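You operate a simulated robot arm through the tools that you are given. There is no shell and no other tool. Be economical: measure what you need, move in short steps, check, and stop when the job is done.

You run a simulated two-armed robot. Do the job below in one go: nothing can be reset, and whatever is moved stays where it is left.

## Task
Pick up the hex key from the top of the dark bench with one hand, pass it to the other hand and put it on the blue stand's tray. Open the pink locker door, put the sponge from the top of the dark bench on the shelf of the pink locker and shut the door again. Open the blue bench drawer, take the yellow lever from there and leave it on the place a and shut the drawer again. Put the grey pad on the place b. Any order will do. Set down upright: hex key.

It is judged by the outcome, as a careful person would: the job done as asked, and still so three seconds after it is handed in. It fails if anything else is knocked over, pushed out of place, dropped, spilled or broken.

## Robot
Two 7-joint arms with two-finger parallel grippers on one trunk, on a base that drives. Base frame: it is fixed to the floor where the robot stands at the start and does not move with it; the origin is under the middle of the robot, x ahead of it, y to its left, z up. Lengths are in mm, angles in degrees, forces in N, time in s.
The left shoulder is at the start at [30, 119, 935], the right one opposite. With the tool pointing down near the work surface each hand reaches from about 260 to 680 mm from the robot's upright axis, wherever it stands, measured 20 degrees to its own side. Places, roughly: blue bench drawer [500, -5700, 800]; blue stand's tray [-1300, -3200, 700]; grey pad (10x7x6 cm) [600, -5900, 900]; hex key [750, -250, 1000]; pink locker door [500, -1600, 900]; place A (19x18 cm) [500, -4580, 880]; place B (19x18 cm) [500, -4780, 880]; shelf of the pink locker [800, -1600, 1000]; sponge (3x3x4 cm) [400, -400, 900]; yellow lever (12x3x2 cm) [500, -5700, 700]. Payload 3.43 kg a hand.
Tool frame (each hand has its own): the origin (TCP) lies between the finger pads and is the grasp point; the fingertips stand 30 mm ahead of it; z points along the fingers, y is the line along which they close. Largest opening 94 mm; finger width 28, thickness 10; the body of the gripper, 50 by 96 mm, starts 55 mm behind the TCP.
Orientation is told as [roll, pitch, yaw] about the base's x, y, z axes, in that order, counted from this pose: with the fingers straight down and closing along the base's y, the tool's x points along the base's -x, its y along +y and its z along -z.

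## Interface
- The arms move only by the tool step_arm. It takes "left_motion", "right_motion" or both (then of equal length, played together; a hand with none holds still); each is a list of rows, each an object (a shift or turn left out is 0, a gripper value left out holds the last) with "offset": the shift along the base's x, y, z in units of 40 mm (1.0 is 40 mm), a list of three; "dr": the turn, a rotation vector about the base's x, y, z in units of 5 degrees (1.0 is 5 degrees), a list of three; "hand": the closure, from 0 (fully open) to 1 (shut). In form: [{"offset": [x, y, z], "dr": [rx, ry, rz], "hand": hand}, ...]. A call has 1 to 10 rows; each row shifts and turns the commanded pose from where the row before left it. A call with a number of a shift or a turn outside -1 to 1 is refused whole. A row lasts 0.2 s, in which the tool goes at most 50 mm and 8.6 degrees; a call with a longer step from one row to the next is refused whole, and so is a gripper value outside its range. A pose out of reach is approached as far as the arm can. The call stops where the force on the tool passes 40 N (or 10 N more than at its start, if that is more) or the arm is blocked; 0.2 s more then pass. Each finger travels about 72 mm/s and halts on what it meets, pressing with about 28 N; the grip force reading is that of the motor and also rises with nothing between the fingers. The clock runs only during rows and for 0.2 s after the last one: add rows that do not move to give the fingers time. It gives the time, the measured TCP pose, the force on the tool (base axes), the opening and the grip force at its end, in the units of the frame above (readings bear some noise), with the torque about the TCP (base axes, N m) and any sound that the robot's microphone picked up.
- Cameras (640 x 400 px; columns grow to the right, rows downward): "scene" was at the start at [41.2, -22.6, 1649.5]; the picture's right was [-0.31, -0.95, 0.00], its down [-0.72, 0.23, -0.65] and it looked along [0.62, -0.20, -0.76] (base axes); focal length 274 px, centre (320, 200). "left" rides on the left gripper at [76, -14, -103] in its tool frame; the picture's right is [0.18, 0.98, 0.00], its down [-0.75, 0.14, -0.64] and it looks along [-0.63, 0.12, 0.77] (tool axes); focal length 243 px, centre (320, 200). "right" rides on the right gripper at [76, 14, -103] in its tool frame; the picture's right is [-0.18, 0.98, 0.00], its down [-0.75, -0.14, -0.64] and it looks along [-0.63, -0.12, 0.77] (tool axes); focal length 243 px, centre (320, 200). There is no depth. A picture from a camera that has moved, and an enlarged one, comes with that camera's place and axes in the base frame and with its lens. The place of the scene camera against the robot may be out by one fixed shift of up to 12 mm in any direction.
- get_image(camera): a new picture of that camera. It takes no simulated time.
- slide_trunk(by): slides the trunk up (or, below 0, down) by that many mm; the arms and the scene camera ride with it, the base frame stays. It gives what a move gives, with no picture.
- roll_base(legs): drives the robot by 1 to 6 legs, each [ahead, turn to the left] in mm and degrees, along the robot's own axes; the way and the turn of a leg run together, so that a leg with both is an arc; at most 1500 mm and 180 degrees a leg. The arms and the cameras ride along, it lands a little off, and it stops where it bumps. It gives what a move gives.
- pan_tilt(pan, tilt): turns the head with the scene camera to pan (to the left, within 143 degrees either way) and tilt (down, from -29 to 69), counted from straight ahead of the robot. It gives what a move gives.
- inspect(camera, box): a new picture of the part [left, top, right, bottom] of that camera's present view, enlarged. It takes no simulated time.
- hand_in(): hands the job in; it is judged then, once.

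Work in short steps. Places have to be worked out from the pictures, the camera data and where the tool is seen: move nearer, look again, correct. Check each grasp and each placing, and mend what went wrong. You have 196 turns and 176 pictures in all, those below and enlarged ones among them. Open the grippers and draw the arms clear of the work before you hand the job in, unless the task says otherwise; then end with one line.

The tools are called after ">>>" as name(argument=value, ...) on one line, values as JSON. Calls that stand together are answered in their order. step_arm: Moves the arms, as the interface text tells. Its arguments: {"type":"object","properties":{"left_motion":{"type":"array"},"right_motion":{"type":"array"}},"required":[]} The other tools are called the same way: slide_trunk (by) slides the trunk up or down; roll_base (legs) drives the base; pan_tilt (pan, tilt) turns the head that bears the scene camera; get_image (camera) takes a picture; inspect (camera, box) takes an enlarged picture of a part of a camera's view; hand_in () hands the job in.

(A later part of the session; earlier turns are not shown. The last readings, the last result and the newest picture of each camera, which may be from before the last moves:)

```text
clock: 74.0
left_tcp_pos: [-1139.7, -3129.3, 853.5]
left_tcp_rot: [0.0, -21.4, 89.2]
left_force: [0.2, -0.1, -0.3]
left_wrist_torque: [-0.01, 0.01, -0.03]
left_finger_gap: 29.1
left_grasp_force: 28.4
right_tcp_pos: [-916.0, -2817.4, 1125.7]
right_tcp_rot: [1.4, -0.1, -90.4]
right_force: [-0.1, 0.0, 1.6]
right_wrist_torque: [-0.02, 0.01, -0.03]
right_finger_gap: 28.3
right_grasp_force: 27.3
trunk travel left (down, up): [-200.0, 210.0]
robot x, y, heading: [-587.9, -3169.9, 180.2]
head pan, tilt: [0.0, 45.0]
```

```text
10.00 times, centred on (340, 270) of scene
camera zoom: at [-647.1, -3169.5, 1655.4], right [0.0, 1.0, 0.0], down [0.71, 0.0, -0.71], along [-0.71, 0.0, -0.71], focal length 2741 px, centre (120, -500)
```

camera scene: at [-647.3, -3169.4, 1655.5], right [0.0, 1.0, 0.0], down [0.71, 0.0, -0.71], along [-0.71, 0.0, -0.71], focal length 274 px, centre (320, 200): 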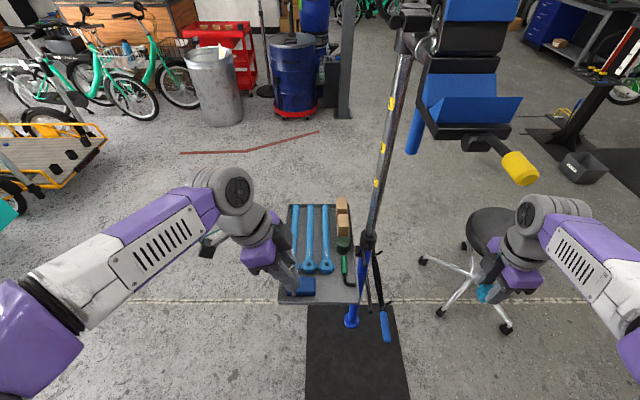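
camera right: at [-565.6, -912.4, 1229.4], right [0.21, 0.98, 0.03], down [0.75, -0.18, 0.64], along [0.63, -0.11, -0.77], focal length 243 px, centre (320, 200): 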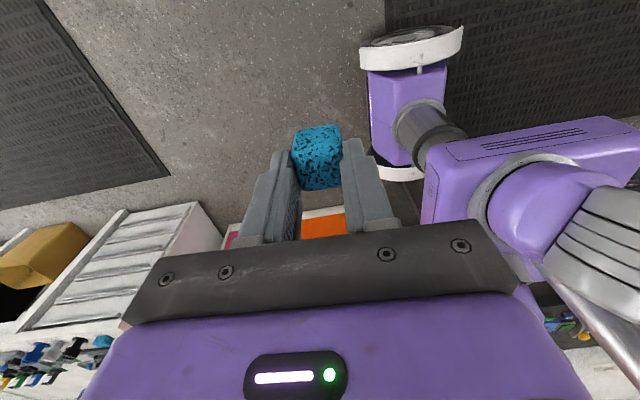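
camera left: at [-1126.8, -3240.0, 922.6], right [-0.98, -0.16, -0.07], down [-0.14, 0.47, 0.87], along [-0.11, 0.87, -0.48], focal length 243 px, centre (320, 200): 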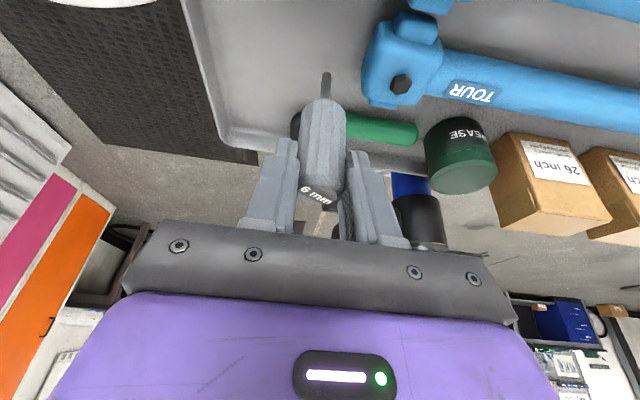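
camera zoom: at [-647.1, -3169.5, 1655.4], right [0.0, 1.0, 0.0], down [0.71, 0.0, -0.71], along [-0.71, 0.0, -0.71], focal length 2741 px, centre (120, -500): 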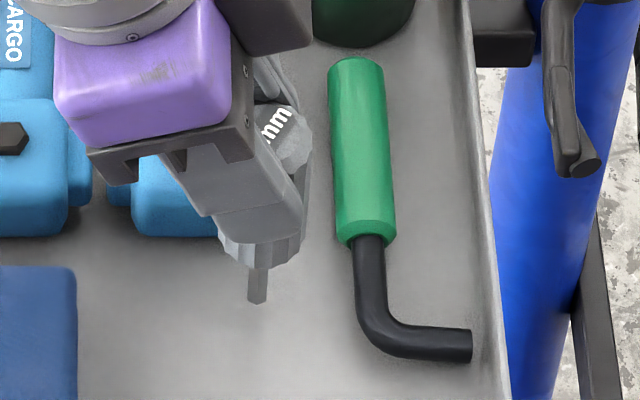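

Plumb again. Lower to light contact.

>>> step_arm(left_motion=[{"offset": [0, 0, -0.11]}, {}])

>>> step_arm(left_motion=[{"offset": [0, 0, -0.015]}, {}])

>>> step_arm(left_motion=[{"offset": [0, 0, -0.012]}, {}])

```text
clock: 74.6
left_tcp_pos: [-1139.6, -3130.9, 848.8]
left_tcp_rot: [0.0, -21.5, 89.3]
left_force: [-0.7, -0.8, -1.3]
left_wrist_torque: [-0.01, -0.01, 0.01]
left_finger_gap: 28.9
left_grasp_force: 27.8
right_tcp_pos: [-915.7, -2817.9, 1126.5]
right_tcp_rot: [1.4, -0.1, -90.3]
right_force: [0.9, -0.1, -0.1]
right_wrist_torque: [0.03, 0.01, 0.04]
right_finger_gap: 28.2
right_grasp_force: 28.3
trunk travel left (down, up): [-200.0, 210.0]
robot x, y, heading: [-592.7, -3173.0, 179.9]
head pan, tilt: [0.0, 45.0]
```

```text
clock: 75.2
left_tcp_pos: [-1139.7, -3131.7, 848.7]
left_tcp_rot: [-0.1, -21.5, 89.3]
left_force: [0.4, -0.5, 0.0]
left_wrist_torque: [-0.05, 0.0, -0.01]
left_finger_gap: 28.6
left_grasp_force: 28.2
right_tcp_pos: [-915.5, -2817.0, 1126.6]
right_tcp_rot: [1.4, -0.1, -90.3]
right_force: [0.7, -0.5, 0.0]
right_wrist_torque: [-0.04, 0.03, 0.02]
right_finger_gap: 28.6
right_grasp_force: 27.6
trunk travel left (down, up): [-200.0, 210.0]
robot x, y, heading: [-594.0, -3170.2, 179.9]
head pan, tilt: [0.0, 45.0]
```

```text
clock: 75.8
left_tcp_pos: [-1139.9, -3131.4, 849.7]
left_tcp_rot: [0.1, -21.5, 89.3]
left_force: [-0.6, -0.2, -1.0]
left_wrist_torque: [-0.02, -0.01, -0.01]
left_finger_gap: 28.7
left_grasp_force: 28.3
right_tcp_pos: [-915.8, -2818.2, 1126.3]
right_tcp_rot: [1.4, -0.2, -90.3]
right_force: [0.5, 0.6, -0.2]
right_wrist_torque: [-0.02, 0.02, 0.0]
right_finger_gap: 28.4
right_grasp_force: 28.1
trunk travel left (down, up): [-200.0, 210.0]
robot x, y, heading: [-597.0, -3169.1, 180.0]
head pan, tilt: [0.0, 45.0]
```

No contact yet; continue in 0.5 mm steps.

>>> step_arm(left_motion=[{"offset": [0, 0, -0.012]}, {}])

>>> step_arm(left_motion=[{"offset": [0, 0, -0.012]}, {}])

>>> step_arm(left_motion=[{}])

```text
clock: 76.4
left_tcp_pos: [-1139.8, -3131.3, 849.7]
left_tcp_rot: [-0.1, -21.5, 89.4]
left_force: [-0.1, -0.7, 0.4]
left_wrist_torque: [-0.05, -0.02, 0.02]
left_finger_gap: 28.8
left_grasp_force: 28.1
right_tcp_pos: [-915.7, -2817.0, 1125.0]
right_tcp_rot: [1.4, -0.2, -90.4]
right_force: [0.3, -0.3, -0.2]
right_wrist_torque: [0.02, 0.03, 0.01]
right_finger_gap: 28.3
right_grasp_force: 28.1
trunk travel left (down, up): [-200.0, 210.0]
robot x, y, heading: [-594.1, -3171.5, 179.9]
head pan, tilt: [0.0, 45.0]
```

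```text
clock: 77.0
left_tcp_pos: [-1141.0, -3130.0, 848.6]
left_tcp_rot: [0.1, -21.5, 89.3]
left_force: [1.3, -1.0, 4.1]
left_wrist_torque: [-0.06, -0.05, -0.03]
left_finger_gap: 28.7
left_grasp_force: 28.0
right_tcp_pos: [-915.1, -2817.5, 1127.2]
right_tcp_rot: [1.4, -0.1, -90.3]
right_force: [-0.3, 0.3, 0.9]
right_wrist_torque: [0.0, 0.04, 0.0]
right_finger_gap: 28.2
right_grasp_force: 28.1
trunk travel left (down, up): [-200.0, 210.0]
robot x, y, heading: [-591.5, -3172.5, 179.7]
head pan, tilt: [0.0, 45.0]
```

```text
clock: 77.4
left_tcp_pos: [-1139.8, -3131.3, 848.3]
left_tcp_rot: [0.1, -21.5, 89.3]
left_force: [0.4, -0.5, 4.1]
left_wrist_torque: [-0.06, -0.01, -0.01]
left_finger_gap: 28.6
left_grasp_force: 28.7
right_tcp_pos: [-914.6, -2817.9, 1125.9]
right_tcp_rot: [1.4, -0.2, -90.3]
right_force: [-0.1, 0.5, 0.0]
right_wrist_torque: [-0.03, 0.01, -0.01]
right_finger_gap: 28.3
right_grasp_force: 28.3
trunk travel left (down, up): [-200.0, 210.0]
robot x, y, heading: [-593.1, -3171.2, 179.9]
head pan, tilt: [0.0, 45.0]
```

Contact at 4 N. Ease to ≈1 N and open just to ~31 mm, letting the key settle between the pads.

>>> step_arm(left_motion=[{"offset": [0, 0, 0.008]}, {}, {"hand": 0.67}, {}, {}, {}])

>>> inspect(camera="left", box=[270, 60, 370, 220])

```text
clock: 78.8
left_tcp_pos: [-1140.8, -3130.8, 848.7]
left_tcp_rot: [0.0, -21.5, 89.2]
left_force: [-0.8, 0.5, 1.8]
left_wrist_torque: [0.0, 0.02, 0.03]
left_finger_gap: 31.0
left_grasp_force: 0.3
right_tcp_pos: [-914.8, -2817.8, 1125.8]
right_tcp_rot: [1.5, -0.1, -90.2]
right_force: [0.9, -0.4, -1.7]
right_wrist_torque: [0.0, 0.02, -0.03]
right_finger_gap: 28.5
right_grasp_force: 28.3
trunk travel left (down, up): [-200.0, 210.0]
robot x, y, heading: [-589.2, -3170.6, 179.8]
head pan, tilt: [0.0, 45.0]
```

```text
2.50 times, centred on (320, 140) of left
camera zoom: at [-1126.8, -3241.0, 916.6], right [-0.98, -0.16, -0.07], down [-0.13, 0.47, 0.87], along [-0.11, 0.87, -0.48], focal length 606 px, centre (320, 350)
```

zoom: 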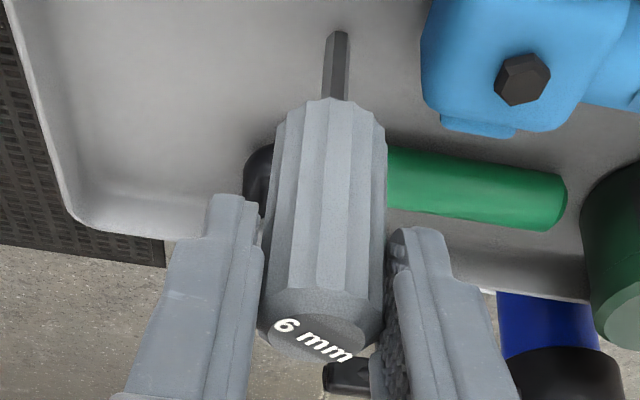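

Key is confined; zoom in to see the gaps to each pad.

>>> inspect(camera="left", box=[290, 130, 360, 210])

```text
5.00 times, centred on (325, 170) of left
camera zoom: at [-1126.8, -3241.0, 916.6], right [-0.98, -0.16, -0.07], down [-0.13, 0.47, 0.87], along [-0.11, 0.87, -0.48], focal length 1213 px, centre (295, 350)
```

zoom: 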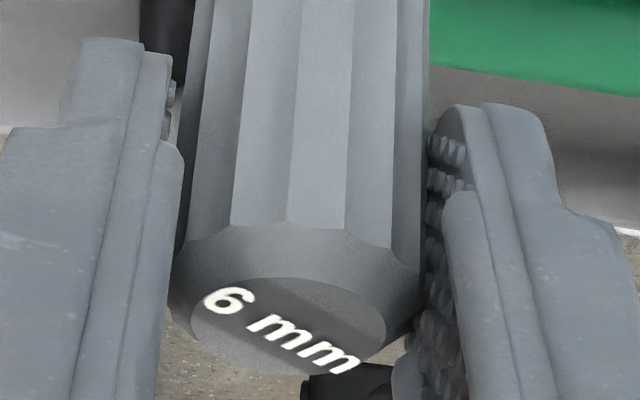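

It now has play on both sides and sits within about 1° of plumb, so quick opening should leave it standing.

>>> step_arm(left_motion=[{"hand": 0.4}, {}, {}])

>>> inspect(camera="left", box=[250, 60, 390, 230])

```text
clock: 79.6
left_tcp_pos: [-1139.6, -3131.6, 848.3]
left_tcp_rot: [0.0, -21.5, 89.3]
left_force: [-0.3, 0.2, 0.3]
left_wrist_torque: [0.03, 0.0, 0.01]
left_finger_gap: 56.5
left_grasp_force: 0.0
right_tcp_pos: [-914.9, -2817.2, 1126.1]
right_tcp_rot: [1.5, 0.0, -90.3]
right_force: [-0.3, -1.5, 0.1]
right_wrist_torque: [0.02, -0.03, 0.02]
right_finger_gap: 28.1
right_grasp_force: 28.2
trunk travel left (down, up): [-200.0, 210.0]
robot x, y, heading: [-593.1, -3171.8, 180.0]
head pan, tilt: [0.0, 45.0]
```

```text
2.35 times, centred on (320, 145) of left
camera zoom: at [-1126.9, -3241.0, 916.6], right [-0.98, -0.16, -0.07], down [-0.13, 0.47, 0.87], along [-0.11, 0.87, -0.48], focal length 571 px, centre (320, 329)
```

zoom: 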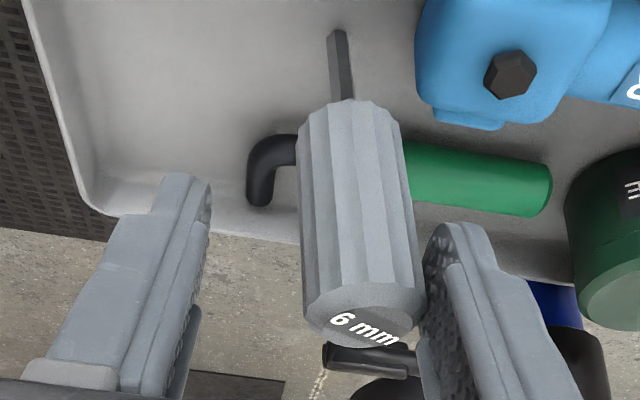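

It fell toward -x this time; plumb lies between the two roll settings (≈0.55°). Regrip, set that roll and find contact again.

>>> step_arm(left_motion=[{"hand": 1}, {"hand": 1}, {"hand": 1}, {"offset": [0, 0, 0.1], "dr": [0, 0.102, 0.04]}, {}, {"offset": [0, 0, -0.07]}, {}])

>>> inspect(camera="left", box=[270, 60, 370, 220])

>>> inspect(camera="scene", box=[315, 250, 365, 290])

```text
clock: 81.2
left_tcp_pos: [-1140.5, -3131.7, 850.7]
left_tcp_rot: [0.5, -21.4, 89.3]
left_force: [0.1, -0.4, -0.9]
left_wrist_torque: [0.04, 0.0, -0.01]
left_finger_gap: 28.9
left_grasp_force: 27.7
right_tcp_pos: [-915.5, -2817.6, 1125.5]
right_tcp_rot: [1.5, -0.1, -90.3]
right_force: [-0.1, -0.1, -0.1]
right_wrist_torque: [-0.03, 0.02, -0.04]
right_finger_gap: 28.5
right_grasp_force: 28.4
trunk travel left (down, up): [-200.0, 210.0]
robot x, y, heading: [-595.3, -3175.2, 179.9]
head pan, tilt: [0.0, 45.0]
```

```text
2.50 times, centred on (320, 140) of left
camera zoom: at [-1126.3, -3241.2, 917.7], right [-0.98, -0.16, -0.06], down [-0.13, 0.47, 0.87], along [-0.11, 0.87, -0.48], focal length 606 px, centre (320, 350)
```

zoom: 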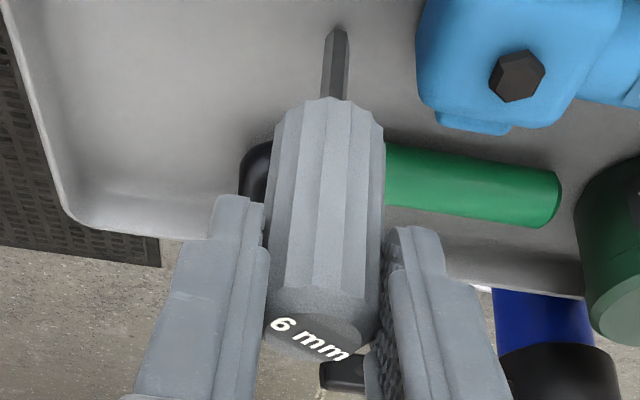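

```text
10.00 times, centred on (340, 270) of scene
camera zoom: at [-647.0, -3169.5, 1655.5], right [0.0, 1.0, 0.0], down [0.71, 0.0, -0.71], along [-0.71, 0.0, -0.71], focal length 2741 px, centre (120, -500)
```

zoom: 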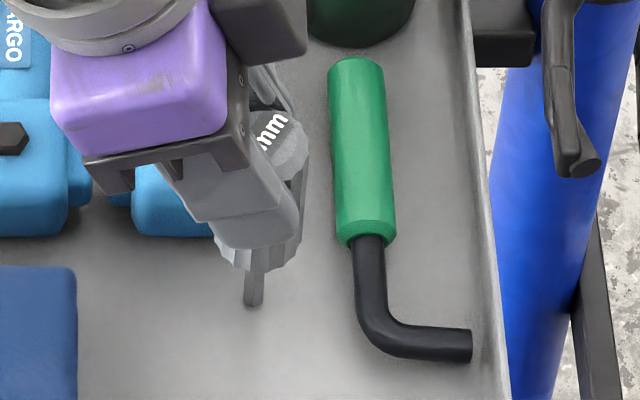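

Plumb in both views. Fine lowering to contact.

>>> step_arm(left_motion=[{"offset": [0, 0, -0.025]}, {}, {}])

>>> step_arm(left_motion=[{"offset": [0, 0, -0.01]}, {}, {}])

>>> step_arm(left_motion=[{"offset": [0, 0, -0.01]}, {}, {}])

```text
clock: 82.0
left_tcp_pos: [-1141.4, -3132.6, 849.2]
left_tcp_rot: [0.6, -21.5, 89.3]
left_force: [-0.4, -0.2, 0.3]
left_wrist_torque: [-0.01, 0.01, 0.0]
left_finger_gap: 29.1
left_grasp_force: 27.7
right_tcp_pos: [-915.8, -2817.8, 1125.8]
right_tcp_rot: [1.4, -0.1, -90.3]
right_force: [-0.7, 0.0, 0.4]
right_wrist_torque: [0.01, 0.0, -0.01]
right_finger_gap: 28.3
right_grasp_force: 28.1
trunk travel left (down, up): [-200.0, 210.0]
robot x, y, heading: [-593.1, -3167.8, 180.0]
head pan, tilt: [0.0, 45.0]
```

```text
clock: 82.8
left_tcp_pos: [-1140.8, -3130.7, 848.4]
left_tcp_rot: [0.6, -21.4, 89.3]
left_force: [1.2, -0.1, 3.1]
left_wrist_torque: [0.0, -0.09, -0.02]
left_finger_gap: 28.7
left_grasp_force: 28.0
right_tcp_pos: [-916.2, -2817.5, 1125.8]
right_tcp_rot: [1.4, -0.1, -90.3]
right_force: [0.5, 0.0, -0.4]
right_wrist_torque: [0.03, 0.0, -0.02]
right_finger_gap: 28.3
right_grasp_force: 27.7
trunk travel left (down, up): [-200.0, 210.0]
robot x, y, heading: [-592.5, -3166.4, 180.1]
head pan, tilt: [0.0, 45.0]
```

```text
clock: 83.6
left_tcp_pos: [-1140.4, -3130.6, 849.0]
left_tcp_rot: [0.6, -21.4, 89.2]
left_force: [-0.5, -0.2, 8.8]
left_wrist_torque: [-0.05, 0.01, -0.03]
left_finger_gap: 28.6
left_grasp_force: 27.8
right_tcp_pos: [-914.5, -2818.4, 1126.7]
right_tcp_rot: [1.4, -0.1, -90.3]
right_force: [-0.3, 0.4, 0.1]
right_wrist_torque: [-0.03, -0.03, -0.01]
right_finger_gap: 28.2
right_grasp_force: 27.7
trunk travel left (down, up): [-200.0, 210.0]
robot x, y, heading: [-590.8, -3172.7, 179.7]
head pan, tilt: [0.0, 45.0]
```

Contact; ease off to ≈1 N, then loosen to 31 mm and look.

>>> step_arm(left_motion=[{"offset": [0, 0, 0.014]}, {}, {}, {"hand": 0.67}, {}, {}, {}, {}])

>>> inspect(camera="left", box=[270, 60, 370, 220])

```text
clock: 85.4
left_tcp_pos: [-1141.2, -3131.2, 848.8]
left_tcp_rot: [0.6, -21.4, 89.4]
left_force: [-0.7, -0.2, 2.1]
left_wrist_torque: [0.02, 0.03, 0.02]
left_finger_gap: 31.0
left_grasp_force: 0.2
right_tcp_pos: [-915.1, -2818.5, 1126.0]
right_tcp_rot: [1.4, -0.2, -90.3]
right_force: [-0.2, 0.5, -0.2]
right_wrist_torque: [0.01, 0.01, -0.02]
right_finger_gap: 28.4
right_grasp_force: 28.1
trunk travel left (down, up): [-200.0, 210.0]
robot x, y, heading: [-588.8, -3168.1, 179.9]
head pan, tilt: [0.0, 45.0]
```

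```text
2.50 times, centred on (320, 140) of left
camera zoom: at [-1126.3, -3241.0, 916.4], right [-0.98, -0.16, -0.06], down [-0.13, 0.47, 0.87], along [-0.11, 0.87, -0.48], focal length 606 px, centre (320, 350)
```

zoom: 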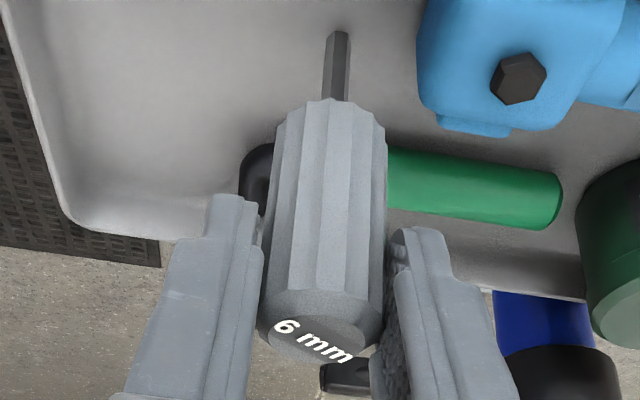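

About 2 N still passes through friction on the key; lift the loose hand 0.5 mm to take that off.

>>> step_arm(left_motion=[{"offset": [0, 0, 0.012]}, {}, {}])

>>> inspect(camera="left", box=[270, 60, 370, 220])

```text
clock: 86.2
left_tcp_pos: [-1140.3, -3131.2, 848.7]
left_tcp_rot: [0.6, -21.4, 89.3]
left_force: [-0.3, 1.0, 1.4]
left_wrist_torque: [0.04, 0.01, 0.02]
left_finger_gap: 31.6
left_grasp_force: 0.3
right_tcp_pos: [-914.9, -2817.2, 1125.9]
right_tcp_rot: [1.4, -0.1, -90.3]
right_force: [0.6, -0.2, 0.2]
right_wrist_torque: [0.02, 0.03, 0.05]
right_finger_gap: 28.3
right_grasp_force: 27.5
trunk travel left (down, up): [-200.0, 210.0]
robot x, y, heading: [-592.3, -3174.2, 180.0]
head pan, tilt: [0.0, 45.0]
```

```text
2.50 times, centred on (320, 140) of left
camera zoom: at [-1126.3, -3240.9, 916.6], right [-0.98, -0.16, -0.06], down [-0.13, 0.47, 0.87], along [-0.11, 0.87, -0.48], focal length 606 px, centre (320, 350)
```

zoom: 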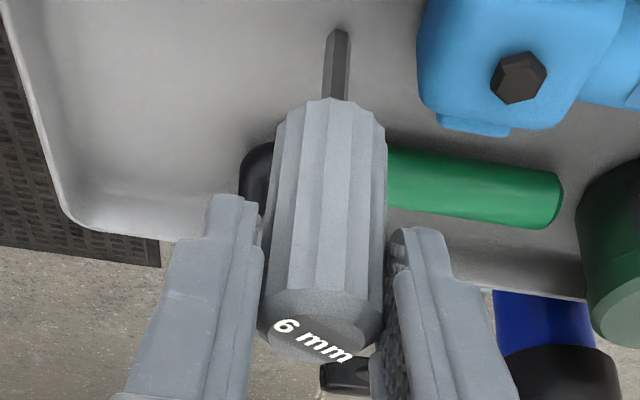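

Key is ~0.3° from plumb. Open fast now.

>>> step_arm(left_motion=[{"offset": [0, 0, 0.01]}, {"hand": 0.35}, {}, {}])

>>> inspect(camera="left", box=[250, 60, 390, 230])

```text
clock: 87.2
left_tcp_pos: [-1140.6, -3130.8, 849.7]
left_tcp_rot: [0.6, -21.5, 89.3]
left_force: [-0.2, -0.2, 0.2]
left_wrist_torque: [0.03, -0.02, 0.01]
left_finger_gap: 61.3
left_grasp_force: 0.1
right_tcp_pos: [-916.7, -2817.5, 1126.7]
right_tcp_rot: [1.4, 0.0, -90.4]
right_force: [-0.1, 0.0, 0.3]
right_wrist_torque: [0.0, 0.0, 0.01]
right_finger_gap: 28.2
right_grasp_force: 28.3
trunk travel left (down, up): [-200.0, 210.0]
robot x, y, heading: [-589.8, -3167.4, 179.7]
head pan, tilt: [0.0, 45.0]
```

```text
2.35 times, centred on (320, 145) of left
camera zoom: at [-1126.4, -3240.8, 917.2], right [-0.98, -0.16, -0.06], down [-0.13, 0.47, 0.87], along [-0.12, 0.87, -0.48], focal length 571 px, centre (320, 329)
```

zoom: 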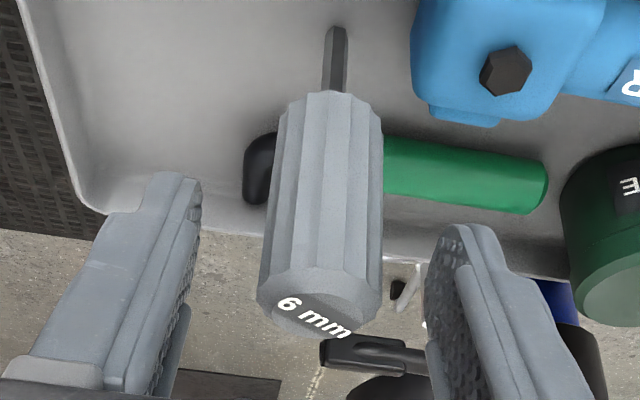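

It stands free between the open fingers. Wait a second to be sure it is at rest.

>>> step_arm(left_motion=[{}, {}, {}, {}, {}])

>>> inspect(camera="left", box=[250, 60, 390, 230])

```text
clock: 88.4
left_tcp_pos: [-1140.3, -3131.4, 848.4]
left_tcp_rot: [0.6, -21.4, 89.2]
left_force: [-0.3, 0.2, 0.2]
left_wrist_torque: [0.01, -0.04, 0.05]
left_finger_gap: 61.4
left_grasp_force: 0.2
right_tcp_pos: [-915.0, -2816.8, 1126.3]
right_tcp_rot: [1.4, -0.1, -90.3]
right_force: [0.7, -0.4, -0.6]
right_wrist_torque: [-0.04, 0.0, 0.01]
right_finger_gap: 28.3
right_grasp_force: 28.1
trunk travel left (down, up): [-200.0, 210.0]
robot x, y, heading: [-594.0, -3170.5, 179.9]
head pan, tilt: [0.0, 45.0]
```

```text
2.35 times, centred on (320, 145) of left
camera zoom: at [-1126.4, -3240.8, 917.2], right [-0.98, -0.16, -0.06], down [-0.13, 0.47, 0.87], along [-0.11, 0.87, -0.48], focal length 571 px, centre (320, 329)
```

zoom: 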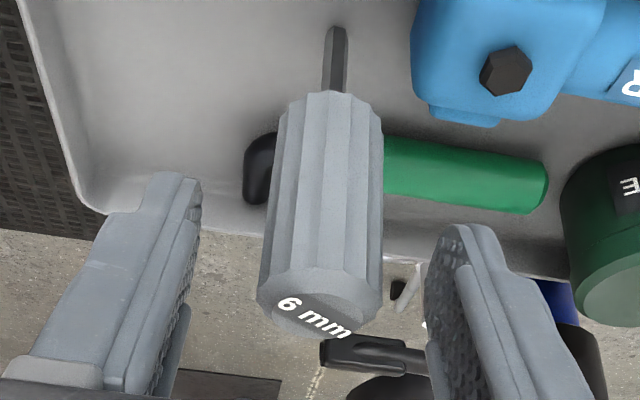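

It stands still. Withdraw the left hand along its axis, then back toward the robot.

>>> step_arm(left_motion=[{"offset": [0, -0.18, 0.46]}, {"offset": [0, -0.36, 0.93]}, {"offset": [0, -0.36, 0.93]}, {"offset": [0, -0.36, 0.93]}, {"offset": [0, -0.3, 0.93]}, {"offset": [0.5, -0.3, 0.8]}, {"offset": [0.9, -0.2, 0.5]}, {"offset": [0.9, -0.2, 0.5]}, {"offset": [0.9, -0.2, 0.5]}, {"offset": [0.9, 0, 0.3]}])

>>> inspect(camera="scene", box=[260, 190, 420, 350])

```text
clock: 90.6
left_tcp_pos: [-974.8, -3227.7, 1120.3]
left_tcp_rot: [0.6, -21.6, 89.3]
left_force: [0.1, -0.3, 0.0]
left_wrist_torque: [-0.01, -0.02, 0.0]
left_finger_gap: 61.0
left_grasp_force: 0.0
right_tcp_pos: [-914.2, -2817.3, 1126.2]
right_tcp_rot: [1.5, -0.1, -90.2]
right_force: [-0.3, -0.1, 0.1]
right_wrist_torque: [-0.02, 0.04, 0.03]
right_finger_gap: 28.3
right_grasp_force: 28.0
trunk travel left (down, up): [-200.0, 210.0]
robot x, y, heading: [-591.4, -3172.5, 179.9]
head pan, tilt: [0.0, 45.0]
```

```text
2.50 times, centred on (340, 270) of scene
camera zoom: at [-645.5, -3169.3, 1655.5], right [0.0, 1.0, 0.0], down [0.71, 0.0, -0.71], along [-0.71, 0.0, -0.71], focal length 685 px, centre (270, 25)
```

zoom: 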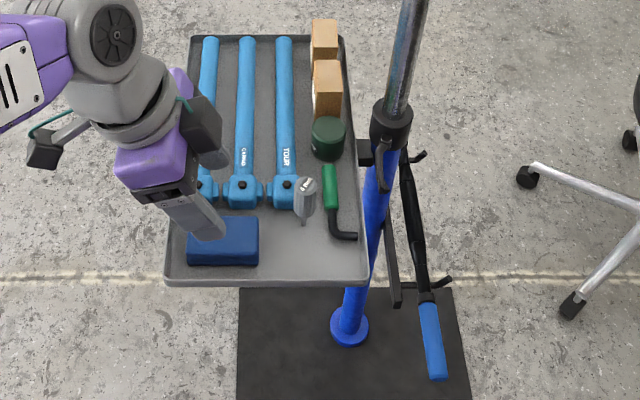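

Hex key stands upright on the tray. Pull the right hand in a bit, back off, and drive toward the locker.

>>> step_arm(right_motion=[{"offset": [0.5, -0.8, 0]}, {"offset": [0.5, -0.8, 0]}, {"offset": [0.4, -0.7, 0]}], left_motion=[{"offset": [0.6, -0.5, 0]}, {"offset": [0.6, -0.5, 0]}, {"offset": [0.6, -0.5, 0]}])

>>> roll_base(legs=[[-100, 0], [0, -100], [700, 0], [690, 0], [0, -80]])

>>> pan_tilt(pan=0, tilt=15)

>>> get_image(camera="scene")

```text
clock: 91.4
left_tcp_pos: [-903.1, -3289.4, 1120.9]
left_tcp_rot: [0.8, -21.6, 89.1]
left_force: [0.3, -0.7, 0.3]
left_wrist_torque: [0.0, 0.0, 0.01]
left_finger_gap: 61.1
left_grasp_force: 0.1
right_tcp_pos: [-856.1, -2909.0, 1126.5]
right_tcp_rot: [1.4, 0.1, -90.3]
right_force: [-0.1, 0.2, 0.5]
right_wrist_torque: [0.03, 0.02, 0.0]
right_finger_gap: 28.6
right_grasp_force: 28.8
trunk travel left (down, up): [-200.0, 210.0]
robot x, y, heading: [-592.0, -3170.6, 179.7]
head pan, tilt: [0.0, 45.0]
```

```text
clock: 107.0
left_tcp_pos: [48.4, -1680.5, 1120.2]
left_tcp_rot: [0.6, -21.4, -89.2]
left_force: [0.0, -0.1, 1.0]
left_wrist_torque: [-0.04, -0.01, -0.01]
left_finger_gap: 60.9
left_grasp_force: 0.0
right_tcp_pos: [12.8, -2061.1, 1126.4]
right_tcp_rot: [1.6, -0.1, 91.2]
right_force: [0.9, -0.1, 1.0]
right_wrist_torque: [0.02, 0.0, 0.01]
right_finger_gap: 28.6
right_grasp_force: 27.7
trunk travel left (down, up): [-200.0, 210.0]
robot x, y, heading: [-261.4, -1807.5, 1.3]
head pan, tilt: [0.0, 45.0]
```

```text
clock: 107.9
left_tcp_pos: [48.2, -1680.0, 1121.3]
left_tcp_rot: [0.6, -21.6, -89.2]
left_force: [-0.7, 0.2, -0.4]
left_wrist_torque: [0.0, -0.03, 0.02]
left_finger_gap: 61.1
left_grasp_force: 0.0
right_tcp_pos: [13.2, -2061.5, 1127.3]
right_tcp_rot: [1.5, -0.1, 91.2]
right_force: [-0.9, -0.8, 0.0]
right_wrist_torque: [0.02, -0.02, 0.01]
right_finger_gap: 28.2
right_grasp_force: 28.2
trunk travel left (down, up): [-200.0, 210.0]
robot x, y, heading: [-259.1, -1803.5, 1.6]
head pan, tilt: [0.0, 15.0]
```

```text
97 pictures are left
camera scene: at [-199.0, -1804.2, 1702.2], right [0.03, -1.0, 0.0], down [-0.26, -0.01, -0.97], along [0.97, 0.02, -0.26], focal length 274 px, centre (320, 200)
```

scene: 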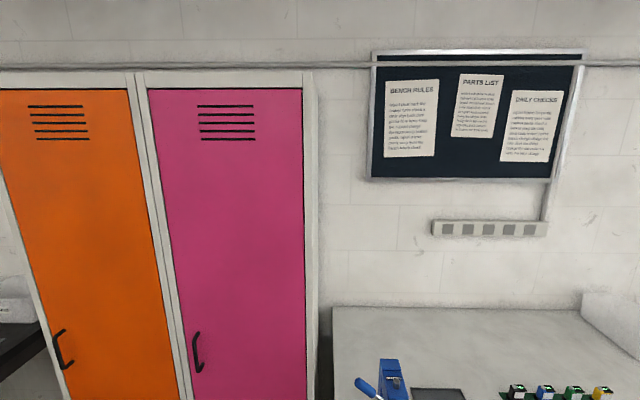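

The pink door's handle is on its left edge (≈[470,-1423,1045]), hinge on the right (≈y -1737). I move to ≈[-80,-1450] facing it and look again.

>>> roll_base(legs=[[0, 61], [396, 0], [0, -63]])

>>> pan_tilt(pan=0, tilt=40)

>>> get_image(camera="scene")

```text
clock: 115.9
left_tcp_pos: [235.1, -1332.3, 1120.2]
left_tcp_rot: [0.7, -21.3, -90.9]
left_force: [0.5, 0.3, 0.3]
left_wrist_torque: [-0.02, -0.02, 0.01]
left_finger_gap: 61.0
left_grasp_force: 0.2
right_tcp_pos: [187.3, -1712.3, 1126.2]
right_tcp_rot: [1.5, -0.1, 89.5]
right_force: [0.3, 0.5, -0.3]
right_wrist_torque: [-0.03, 0.01, 0.01]
right_finger_gap: 28.3
right_grasp_force: 28.1
trunk travel left (down, up): [-200.0, 210.0]
robot x, y, heading: [-81.5, -1449.2, -0.1]
head pan, tilt: [0.0, 15.0]
```

```text
clock: 116.8
left_tcp_pos: [233.7, -1331.9, 1120.4]
left_tcp_rot: [0.6, -21.5, -90.8]
left_force: [-0.1, 0.3, 0.1]
left_wrist_torque: [-0.02, 0.02, 0.0]
left_finger_gap: 61.1
left_grasp_force: 0.0
right_tcp_pos: [186.5, -1712.2, 1125.0]
right_tcp_rot: [1.5, -0.1, 89.5]
right_force: [-1.1, 0.6, -0.6]
right_wrist_torque: [-0.01, 0.01, 0.0]
right_finger_gap: 28.3
right_grasp_force: 27.7
trunk travel left (down, up): [-200.0, 210.0]
robot x, y, heading: [-78.3, -1449.2, -0.0]
head pan, tilt: [0.0, 40.0]
```

```text
96 pictures are left
camera scene: at [-25.8, -1448.4, 1662.8], right [0.0, -1.0, 0.0], down [-0.64, 0.0, -0.77], along [0.77, 0.0, -0.64], focal length 274 px, centre (320, 200)
```

scene: 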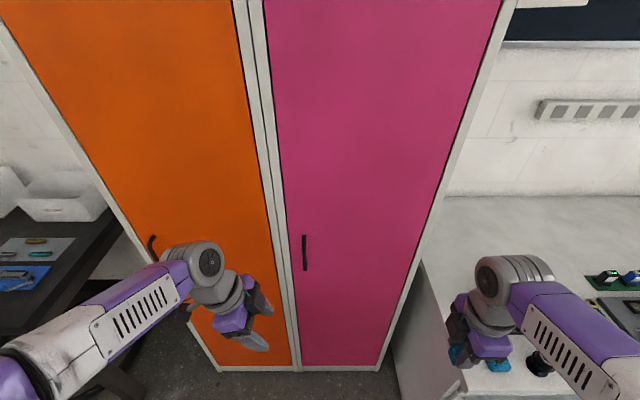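

Handle at ≈[475,-1405], z 966–1116; door plane ≈x 515, hinge ≈y -1752. Turn the left hand to point forward while approaching (first half).

>>> step_arm(left_motion=[{"offset": [0.2, -0.1, -0.11], "dr": [-0.666, -0.666, 0.9775], "hand": 0.3}, {"offset": [0.2, -0.1, -0.11], "dr": [-0.666, -0.666, 0.9775]}, {"offset": [0.2, -0.1, -0.11], "dr": [-0.666, -0.666, 0.9775]}, {"offset": [0.2, -0.1, -0.11], "dr": [-0.666, -0.666, 0.9775]}, {"offset": [0.2, -0.1, -0.11], "dr": [-0.666, -0.666, 0.9775]}, {"offset": [0.2, -0.1, -0.11], "dr": [-0.666, -0.666, 0.9775]}, {"offset": [0.2, -0.1, -0.11], "dr": [-0.666, -0.666, 0.9775]}, {"offset": [0.2, -0.1, -0.11], "dr": [-0.666, -0.666, 0.9775]}])

>>> step_arm(left_motion=[{"offset": [0.2, -0.12, -0.11], "dr": [-0.666, -0.666, 0.9775]}, {"offset": [0.2, -0.12, -0.11], "dr": [-0.666, -0.666, 0.9775]}, {"offset": [0.2, -0.12, -0.11], "dr": [-0.666, -0.666, 0.9775]}, {"offset": [0.2, -0.12, -0.11], "dr": [-0.666, -0.666, 0.9775]}, {"offset": [0.2, -0.12, -0.11], "dr": [-0.666, -0.666, 0.9775]}, {"offset": [0.2, -0.12, -0.11], "dr": [-0.666, -0.666, 0.9775]}, {"offset": [0.2, -0.12, -0.11], "dr": [-0.666, -0.666, 0.9775]}, {"offset": [0.2, -0.12, -0.11], "dr": [-0.666, -0.666, 0.9775]}])

>>> get_image(camera="left")

>>> get_image(camera="scene")

```text
clock: 118.6
left_tcp_pos: [294.7, -1364.3, 1091.9]
left_tcp_rot: [24.0, -50.3, -68.3]
left_force: [-0.8, 0.1, -0.4]
left_wrist_torque: [0.05, 0.02, 0.04]
left_finger_gap: 65.5
left_grasp_force: 0.1
left hand out of reach, approached as far as the arm can: row 8
right_tcp_pos: [185.9, -1713.4, 1124.7]
right_tcp_rot: [1.5, -0.1, 89.5]
right_force: [-0.4, -0.4, 0.0]
right_wrist_torque: [-0.01, 0.0, 0.0]
right_finger_gap: 28.3
right_grasp_force: 27.7
trunk travel left (down, up): [-200.0, 210.0]
robot x, y, heading: [-77.3, -1449.6, -0.4]
head pan, tilt: [0.0, 40.0]
```

```text
clock: 120.4
left_tcp_pos: [389.0, -1389.4, 1131.2]
left_tcp_rot: [51.6, -81.9, -60.1]
left_force: [0.1, 0.4, 0.2]
left_wrist_torque: [-0.01, 0.02, 0.04]
left_finger_gap: 65.7
left_grasp_force: 0.0
left hand out of reach, approached as far as the arm can: row 1, 2, 3, 4, 5, 6, 8
right_tcp_pos: [186.3, -1713.1, 1125.6]
right_tcp_rot: [1.6, -0.2, 89.5]
right_force: [-0.1, -0.8, -0.1]
right_wrist_torque: [0.04, 0.03, 0.01]
right_finger_gap: 28.3
right_grasp_force: 28.2
trunk travel left (down, up): [-200.0, 210.0]
robot x, y, heading: [-79.4, -1452.6, -0.6]
head pan, tilt: [0.0, 40.0]
```

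```text
95 pictures are left
camera left: at [280.1, -1380.6, 1064.8], right [0.14, 0.99, -0.07], down [-0.56, 0.14, 0.82], along [0.82, -0.07, 0.57], focal length 243 px, centre (320, 200)
```

left: 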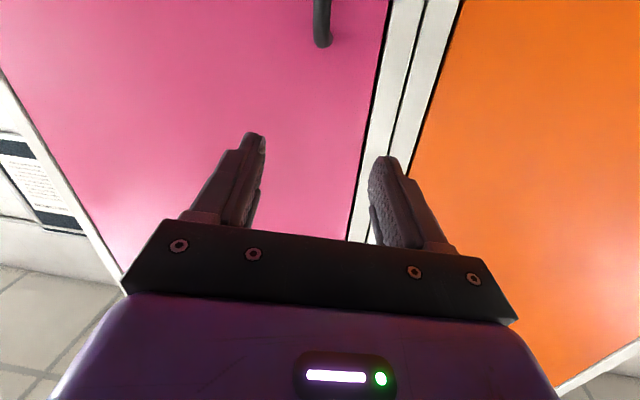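

```text
94 pictures are left
camera scene: at [-26.0, -1451.1, 1662.6], right [0.0, -1.0, 0.0], down [-0.64, 0.0, -0.77], along [0.77, 0.0, -0.64], focal length 274 px, centre (320, 200)
```

scene: 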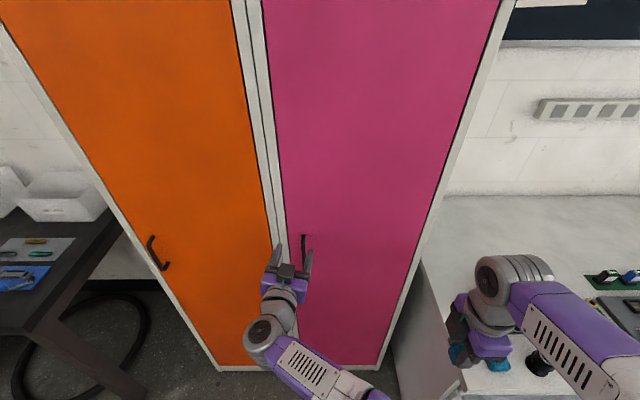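

The hand stays ~80 mm above the commanded height (reach limit at this pose). I send still rows to see where it settles.

>>> step_arm(left_motion=[{}, {}, {}, {}])

```text
clock: 121.4
left_tcp_pos: [387.7, -1386.5, 1130.7]
left_tcp_rot: [50.7, -81.8, -59.3]
left_force: [-0.5, -0.7, -0.6]
left_wrist_torque: [0.0, 0.0, 0.0]
left_finger_gap: 65.9
left_grasp_force: 0.1
right_tcp_pos: [186.3, -1711.5, 1126.2]
right_tcp_rot: [1.5, -0.2, 89.6]
right_force: [0.7, -1.1, 0.0]
right_wrist_torque: [0.03, 0.01, 0.02]
right_finger_gap: 28.2
right_grasp_force: 27.9
trunk travel left (down, up): [-200.0, 210.0]
robot x, y, heading: [-76.4, -1447.3, -0.1]
head pan, tilt: [0.0, 40.0]
```

Pitching the hand to ~40° below horizontal worked before; do that here at the same spot.

>>> step_arm(left_motion=[{"dr": [0, 1, 0]}, {"dr": [0, 1, 0]}, {"dr": [0, 1, 0]}, {"dr": [0, 1, 0]}, {"dr": [0, 1, 0]}, {"dr": [0, 1, 0]}, {"dr": [0, 1, 0]}, {"dr": [0, 1, 0]}, {}])

>>> get_image(camera="left")

>>> get_image(camera="scene")

```text
clock: 123.4
left_tcp_pos: [388.6, -1386.6, 1131.7]
left_tcp_rot: [-0.8, -46.1, -10.1]
left_force: [-0.3, -0.8, 0.7]
left_wrist_torque: [-0.03, 0.02, 0.04]
left_finger_gap: 65.9
left_grasp_force: 0.0
right_tcp_pos: [186.4, -1712.0, 1125.7]
right_tcp_rot: [1.5, -0.1, 89.5]
right_force: [-0.8, 0.0, 0.1]
right_wrist_torque: [0.02, 0.01, 0.0]
right_finger_gap: 28.4
right_grasp_force: 28.0
trunk travel left (down, up): [-200.0, 210.0]
robot x, y, heading: [-78.6, -1449.3, -0.4]
head pan, tilt: [0.0, 40.0]
```

```text
93 pictures are left
camera left: at [261.5, -1379.0, 1149.3], right [0.06, 0.99, -0.14], down [0.09, 0.14, 0.99], along [0.99, -0.07, -0.08], focal length 243 px, centre (320, 200)
```

left: 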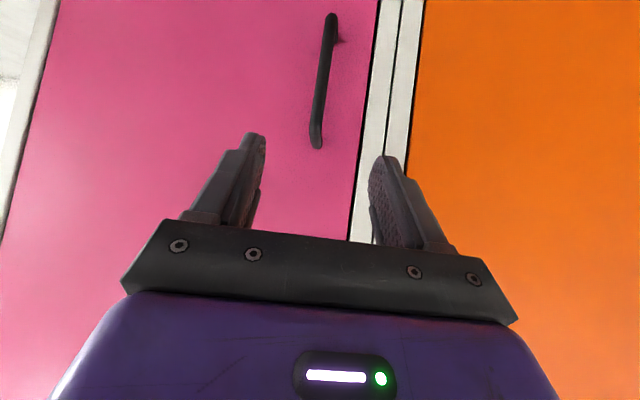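

```text
92 pictures are left
camera scene: at [-25.7, -1448.6, 1662.7], right [0.0, -1.0, 0.0], down [-0.64, 0.0, -0.77], along [0.77, 0.0, -0.64], focal length 274 px, centre (320, 200)
```

scene: 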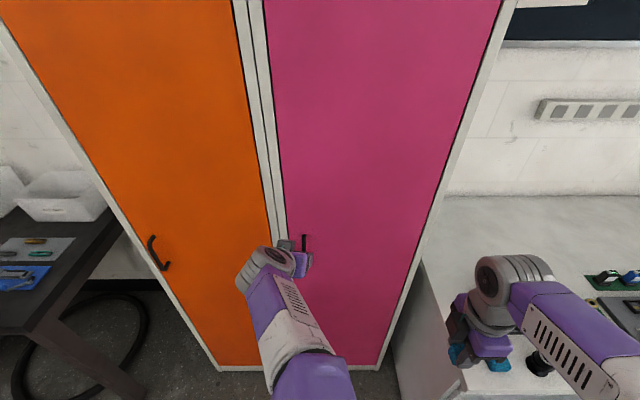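

Now the pose is good. Handle: y≈-1406, z 955–1085. Go down in front of it and take out the 10° yaw.

>>> step_arm(left_motion=[{"offset": [0.1, -0.16, -0.83], "dr": [0, 0, 0.67]}, {"offset": [0.1, -0.16, -0.83], "dr": [0, 0, 0.67]}, {"offset": [0.1, -0.16, -0.83], "dr": [0, 0, 0.67]}, {}])

>>> get_image(camera="left")

```text
clock: 124.4
left_tcp_pos: [398.8, -1405.1, 1032.8]
left_tcp_rot: [-0.7, -45.9, 0.1]
left_force: [-0.2, 1.3, -0.3]
left_wrist_torque: [-0.01, 0.01, -0.03]
left_finger_gap: 66.0
left_grasp_force: 0.0
right_tcp_pos: [185.6, -1711.4, 1126.0]
right_tcp_rot: [1.4, -0.1, 89.5]
right_force: [0.4, -1.6, -0.5]
right_wrist_torque: [-0.02, 0.01, 0.04]
right_finger_gap: 28.3
right_grasp_force: 28.3
trunk travel left (down, up): [-200.0, 210.0]
robot x, y, heading: [-83.1, -1448.5, -0.1]
head pan, tilt: [0.0, 40.0]
```

```text
91 pictures are left
camera left: at [273.6, -1419.5, 1049.9], right [-0.12, 0.98, -0.14], down [0.06, 0.15, 0.99], along [0.99, 0.11, -0.08], focal length 243 px, centre (320, 200)
```

left: 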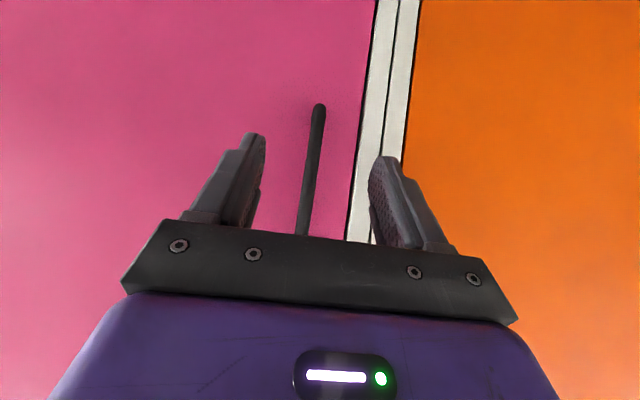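

Centred. Advance ~68 mm and close on the bar.

>>> step_arm(left_motion=[{"offset": [0.6, -0.03, 0]}, {"offset": [0.6, -0.03, 0]}, {"offset": [0.5, 0, 0]}, {"hand": 1}, {"hand": 1}, {"hand": 1}, {"hand": 1}])

>>> get_image(camera="left")

```text
clock: 126.0
left_tcp_pos: [466.9, -1406.9, 1031.3]
left_tcp_rot: [-0.5, -46.0, 0.0]
left_force: [-9.4, 11.1, -1.2]
left_wrist_torque: [1.31, -0.23, 0.15]
left_finger_gap: 12.0
left_grasp_force: 45.0
right_tcp_pos: [184.9, -1710.2, 1126.7]
right_tcp_rot: [1.4, 0.0, 89.6]
right_force: [-0.6, 0.4, -1.0]
right_wrist_torque: [0.0, 0.02, -0.01]
right_finger_gap: 28.2
right_grasp_force: 27.9
trunk travel left (down, up): [-200.0, 210.0]
robot x, y, heading: [-79.4, -1446.8, -0.2]
head pan, tilt: [0.0, 40.0]
```

```text
90 pictures are left
camera left: at [340.8, -1421.4, 1049.6], right [-0.12, 0.98, -0.14], down [0.06, 0.15, 0.99], along [0.99, 0.11, -0.08], focal length 243 px, centre (320, 200)
```

left: 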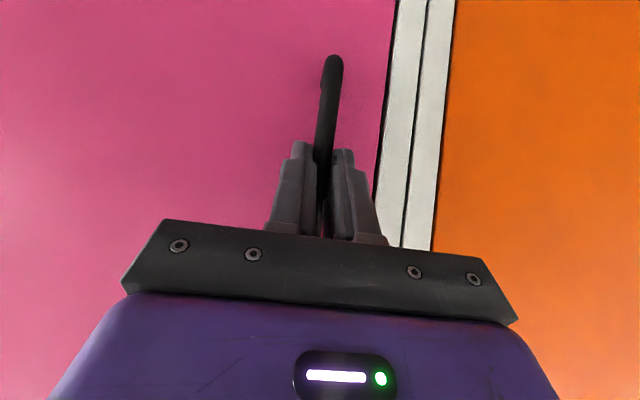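

Gripped (12 mm). Pull along the hinge arc, 15° first.

>>> step_arm(left_motion=[{"offset": [-0.75, -0.14, 0], "dr": [0, 0, 1]}, {"offset": [-0.73, -0.2, 0], "dr": [0, 0, 1]}, {"offset": [-0.71, -0.265, 0], "dr": [0, 0, 1]}], right_motion=[{"offset": [-0.3, -0.6, 0]}, {"offset": [-0.3, -0.6, 0]}, {"offset": [-0.3, -0.6, 0]}])

>>> get_image(camera="scene")

```text
clock: 126.8
left_tcp_pos: [385.9, -1429.1, 1031.2]
left_tcp_rot: [-2.3, -45.3, 17.4]
left_force: [0.6, -5.4, 26.3]
left_wrist_torque: [1.64, -0.3, -0.17]
left_finger_gap: 12.6
left_grasp_force: 45.2
right_tcp_pos: [148.2, -1787.7, 1123.9]
right_tcp_rot: [1.3, -0.3, 89.5]
right_force: [-0.8, -0.6, -0.4]
right_wrist_torque: [0.04, -0.02, 0.0]
right_finger_gap: 28.4
right_grasp_force: 28.0
trunk travel left (down, up): [-200.0, 210.0]
robot x, y, heading: [-76.3, -1450.2, -0.1]
head pan, tilt: [0.0, 40.0]
```

```text
89 pictures are left
camera scene: at [-28.4, -1453.1, 1663.1], right [-0.01, -1.0, 0.0], down [-0.64, 0.01, -0.77], along [0.77, 0.0, -0.64], focal length 274 px, centre (320, 200)
```

scene: 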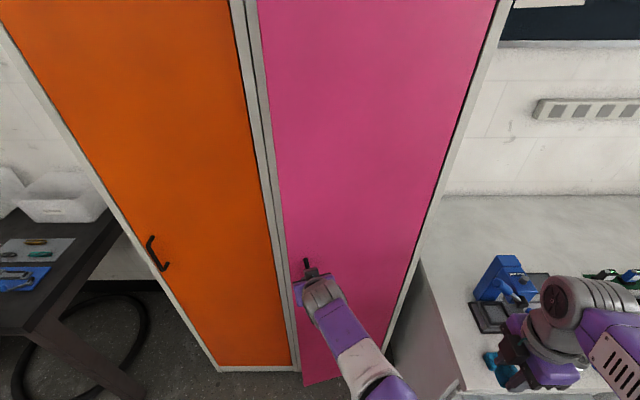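

Door is swinging. Continue to about 30°.

>>> step_arm(left_motion=[{"offset": [-0.685, -0.325, 0], "dr": [0, 0, 1]}, {"offset": [-0.655, -0.385, 0], "dr": [0, 0, 1]}, {"offset": [-0.62, -0.44, 0], "dr": [0, 0, 1]}])

>>> get_image(camera="scene")

```text
clock: 127.1
left_tcp_pos: [389.0, -1427.3, 1031.4]
left_tcp_rot: [-3.6, -45.0, 19.6]
left_force: [3.4, -7.3, 6.3]
left_wrist_torque: [1.46, 0.47, -0.02]
left_finger_gap: 13.0
left_grasp_force: 44.9
right_tcp_pos: [148.9, -1786.6, 1124.9]
right_tcp_rot: [1.3, -0.1, 89.4]
right_force: [0.5, 0.1, 0.4]
right_wrist_torque: [0.0, 0.03, -0.03]
right_finger_gap: 28.4
right_grasp_force: 28.0
trunk travel left (down, up): [-200.0, 210.0]
robot x, y, heading: [-76.6, -1445.9, -0.3]
head pan, tilt: [0.0, 40.0]
stopped in row 1 (left hand): the force on the tool passed its limit at 67 N (the readings are from after the stop); the commanded pose is now the measured one
```

```text
88 pictures are left
camera scene: at [-25.3, -1449.4, 1662.6], right [-0.01, -1.0, 0.0], down [-0.64, 0.0, -0.77], along [0.77, -0.01, -0.64], focal length 274 px, centre (320, 200)
```

scene: 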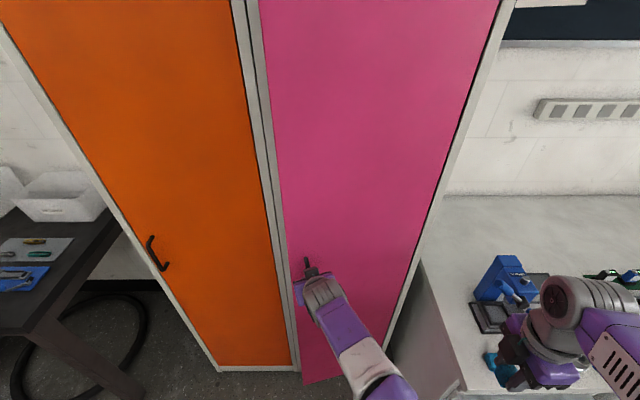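

The hand has turned more than the door (≈13°). Pull on with no further turning, in smaller steps.

>>> step_arm(left_motion=[{"offset": [-0.5, -0.17, 0]}, {"offset": [-0.5, -0.19, 0]}, {"offset": [-0.5, -0.21, 0]}, {"offset": [-0.5, -0.23, 0], "dr": [0, 0, 0.5]}])

>>> get_image(camera="left")

```text
clock: 127.4
left_tcp_pos: [387.6, -1426.9, 1029.9]
left_tcp_rot: [-3.7, -45.1, 20.3]
left_force: [5.4, -14.7, 3.1]
left_wrist_torque: [1.52, -0.28, -0.38]
left_finger_gap: 13.0
left_grasp_force: 45.1
right_tcp_pos: [148.3, -1787.0, 1125.2]
right_tcp_rot: [1.5, -0.1, 89.3]
right_force: [-0.3, 0.5, -0.9]
right_wrist_torque: [0.0, -0.02, 0.01]
right_finger_gap: 28.1
right_grasp_force: 27.7
trunk travel left (down, up): [-200.0, 210.0]
robot x, y, heading: [-75.1, -1449.6, -0.6]
head pan, tilt: [0.0, 40.0]
stopped in row 1 (left hand): the force on the tool passed its limit at 51 N (the readings are from after the stop); the commanded pose is now the measured one
```

```text
87 pictures are left
camera left: at [272.2, -1480.2, 1050.5], right [-0.42, 0.89, -0.18], down [0.02, 0.2, 0.98], along [0.91, 0.41, -0.1], focal length 243 px, centre (320, 200)
```

left: 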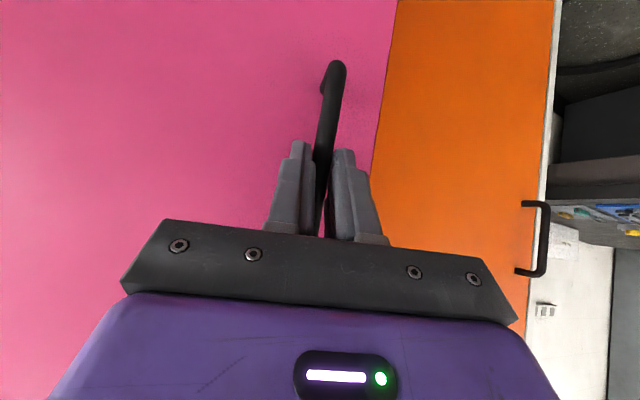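

Blocked by force, maybe from too quick a pull. Try slower rows along the tangent with more -y.

>>> step_arm(left_motion=[{"offset": [-0.15, -0.1, 0]}, {"offset": [-0.2, -0.1, 0]}, {"offset": [-0.2, -0.1, 0]}, {"offset": [-0.25, -0.12, 0]}, {"offset": [-0.25, -0.12, 0]}, {"offset": [-0.25, -0.13, 0]}])

```text
clock: 127.9
left_tcp_pos: [388.2, -1428.3, 1030.4]
left_tcp_rot: [-3.9, -45.3, 21.2]
left_force: [5.4, -18.9, 5.8]
left_wrist_torque: [1.19, 0.24, -0.49]
left_finger_gap: 12.9
left_grasp_force: 45.4
right_tcp_pos: [149.7, -1788.4, 1125.2]
right_tcp_rot: [1.5, -0.2, 89.3]
right_force: [0.0, 0.3, 0.7]
right_wrist_torque: [0.0, 0.05, 0.0]
right_finger_gap: 28.3
right_grasp_force: 27.9
trunk travel left (down, up): [-200.0, 210.0]
robot x, y, heading: [-81.7, -1450.5, -0.5]
head pan, tilt: [0.0, 40.0]
stopped in row 2 (left hand): the force on the tool passed its limit at 45 N (the readings are from after the stop); the commanded pose is now the measured one
```

It stays blocked; I suspect the left arm's elbow (now folded inward) meets the body. Look down at the arm.

>>> pan_tilt(pan=10, tilt=68)

>>> get_image(camera="scene")

```text
clock: 128.8
left_tcp_pos: [387.6, -1427.3, 1031.3]
left_tcp_rot: [-3.8, -45.3, 21.3]
left_force: [6.7, -21.3, 4.7]
left_wrist_torque: [1.33, -0.16, -0.4]
left_finger_gap: 13.2
left_grasp_force: 44.7
right_tcp_pos: [149.4, -1789.5, 1122.9]
right_tcp_rot: [1.6, -0.2, 89.2]
right_force: [0.5, 0.6, -0.9]
right_wrist_torque: [0.03, 0.01, -0.01]
right_finger_gap: 28.4
right_grasp_force: 28.1
trunk travel left (down, up): [-200.0, 210.0]
robot x, y, heading: [-79.7, -1448.8, -0.7]
head pan, tilt: [10.0, 68.0]
```

```text
86 pictures are left
camera scene: at [-53.4, -1443.8, 1627.4], right [0.16, -0.99, 0.0], down [-0.91, -0.15, -0.38], along [0.37, 0.06, -0.93], focal length 274 px, centre (320, 200)
```

scene: 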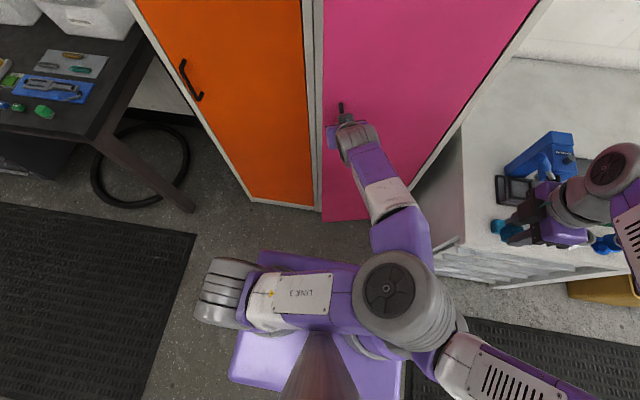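

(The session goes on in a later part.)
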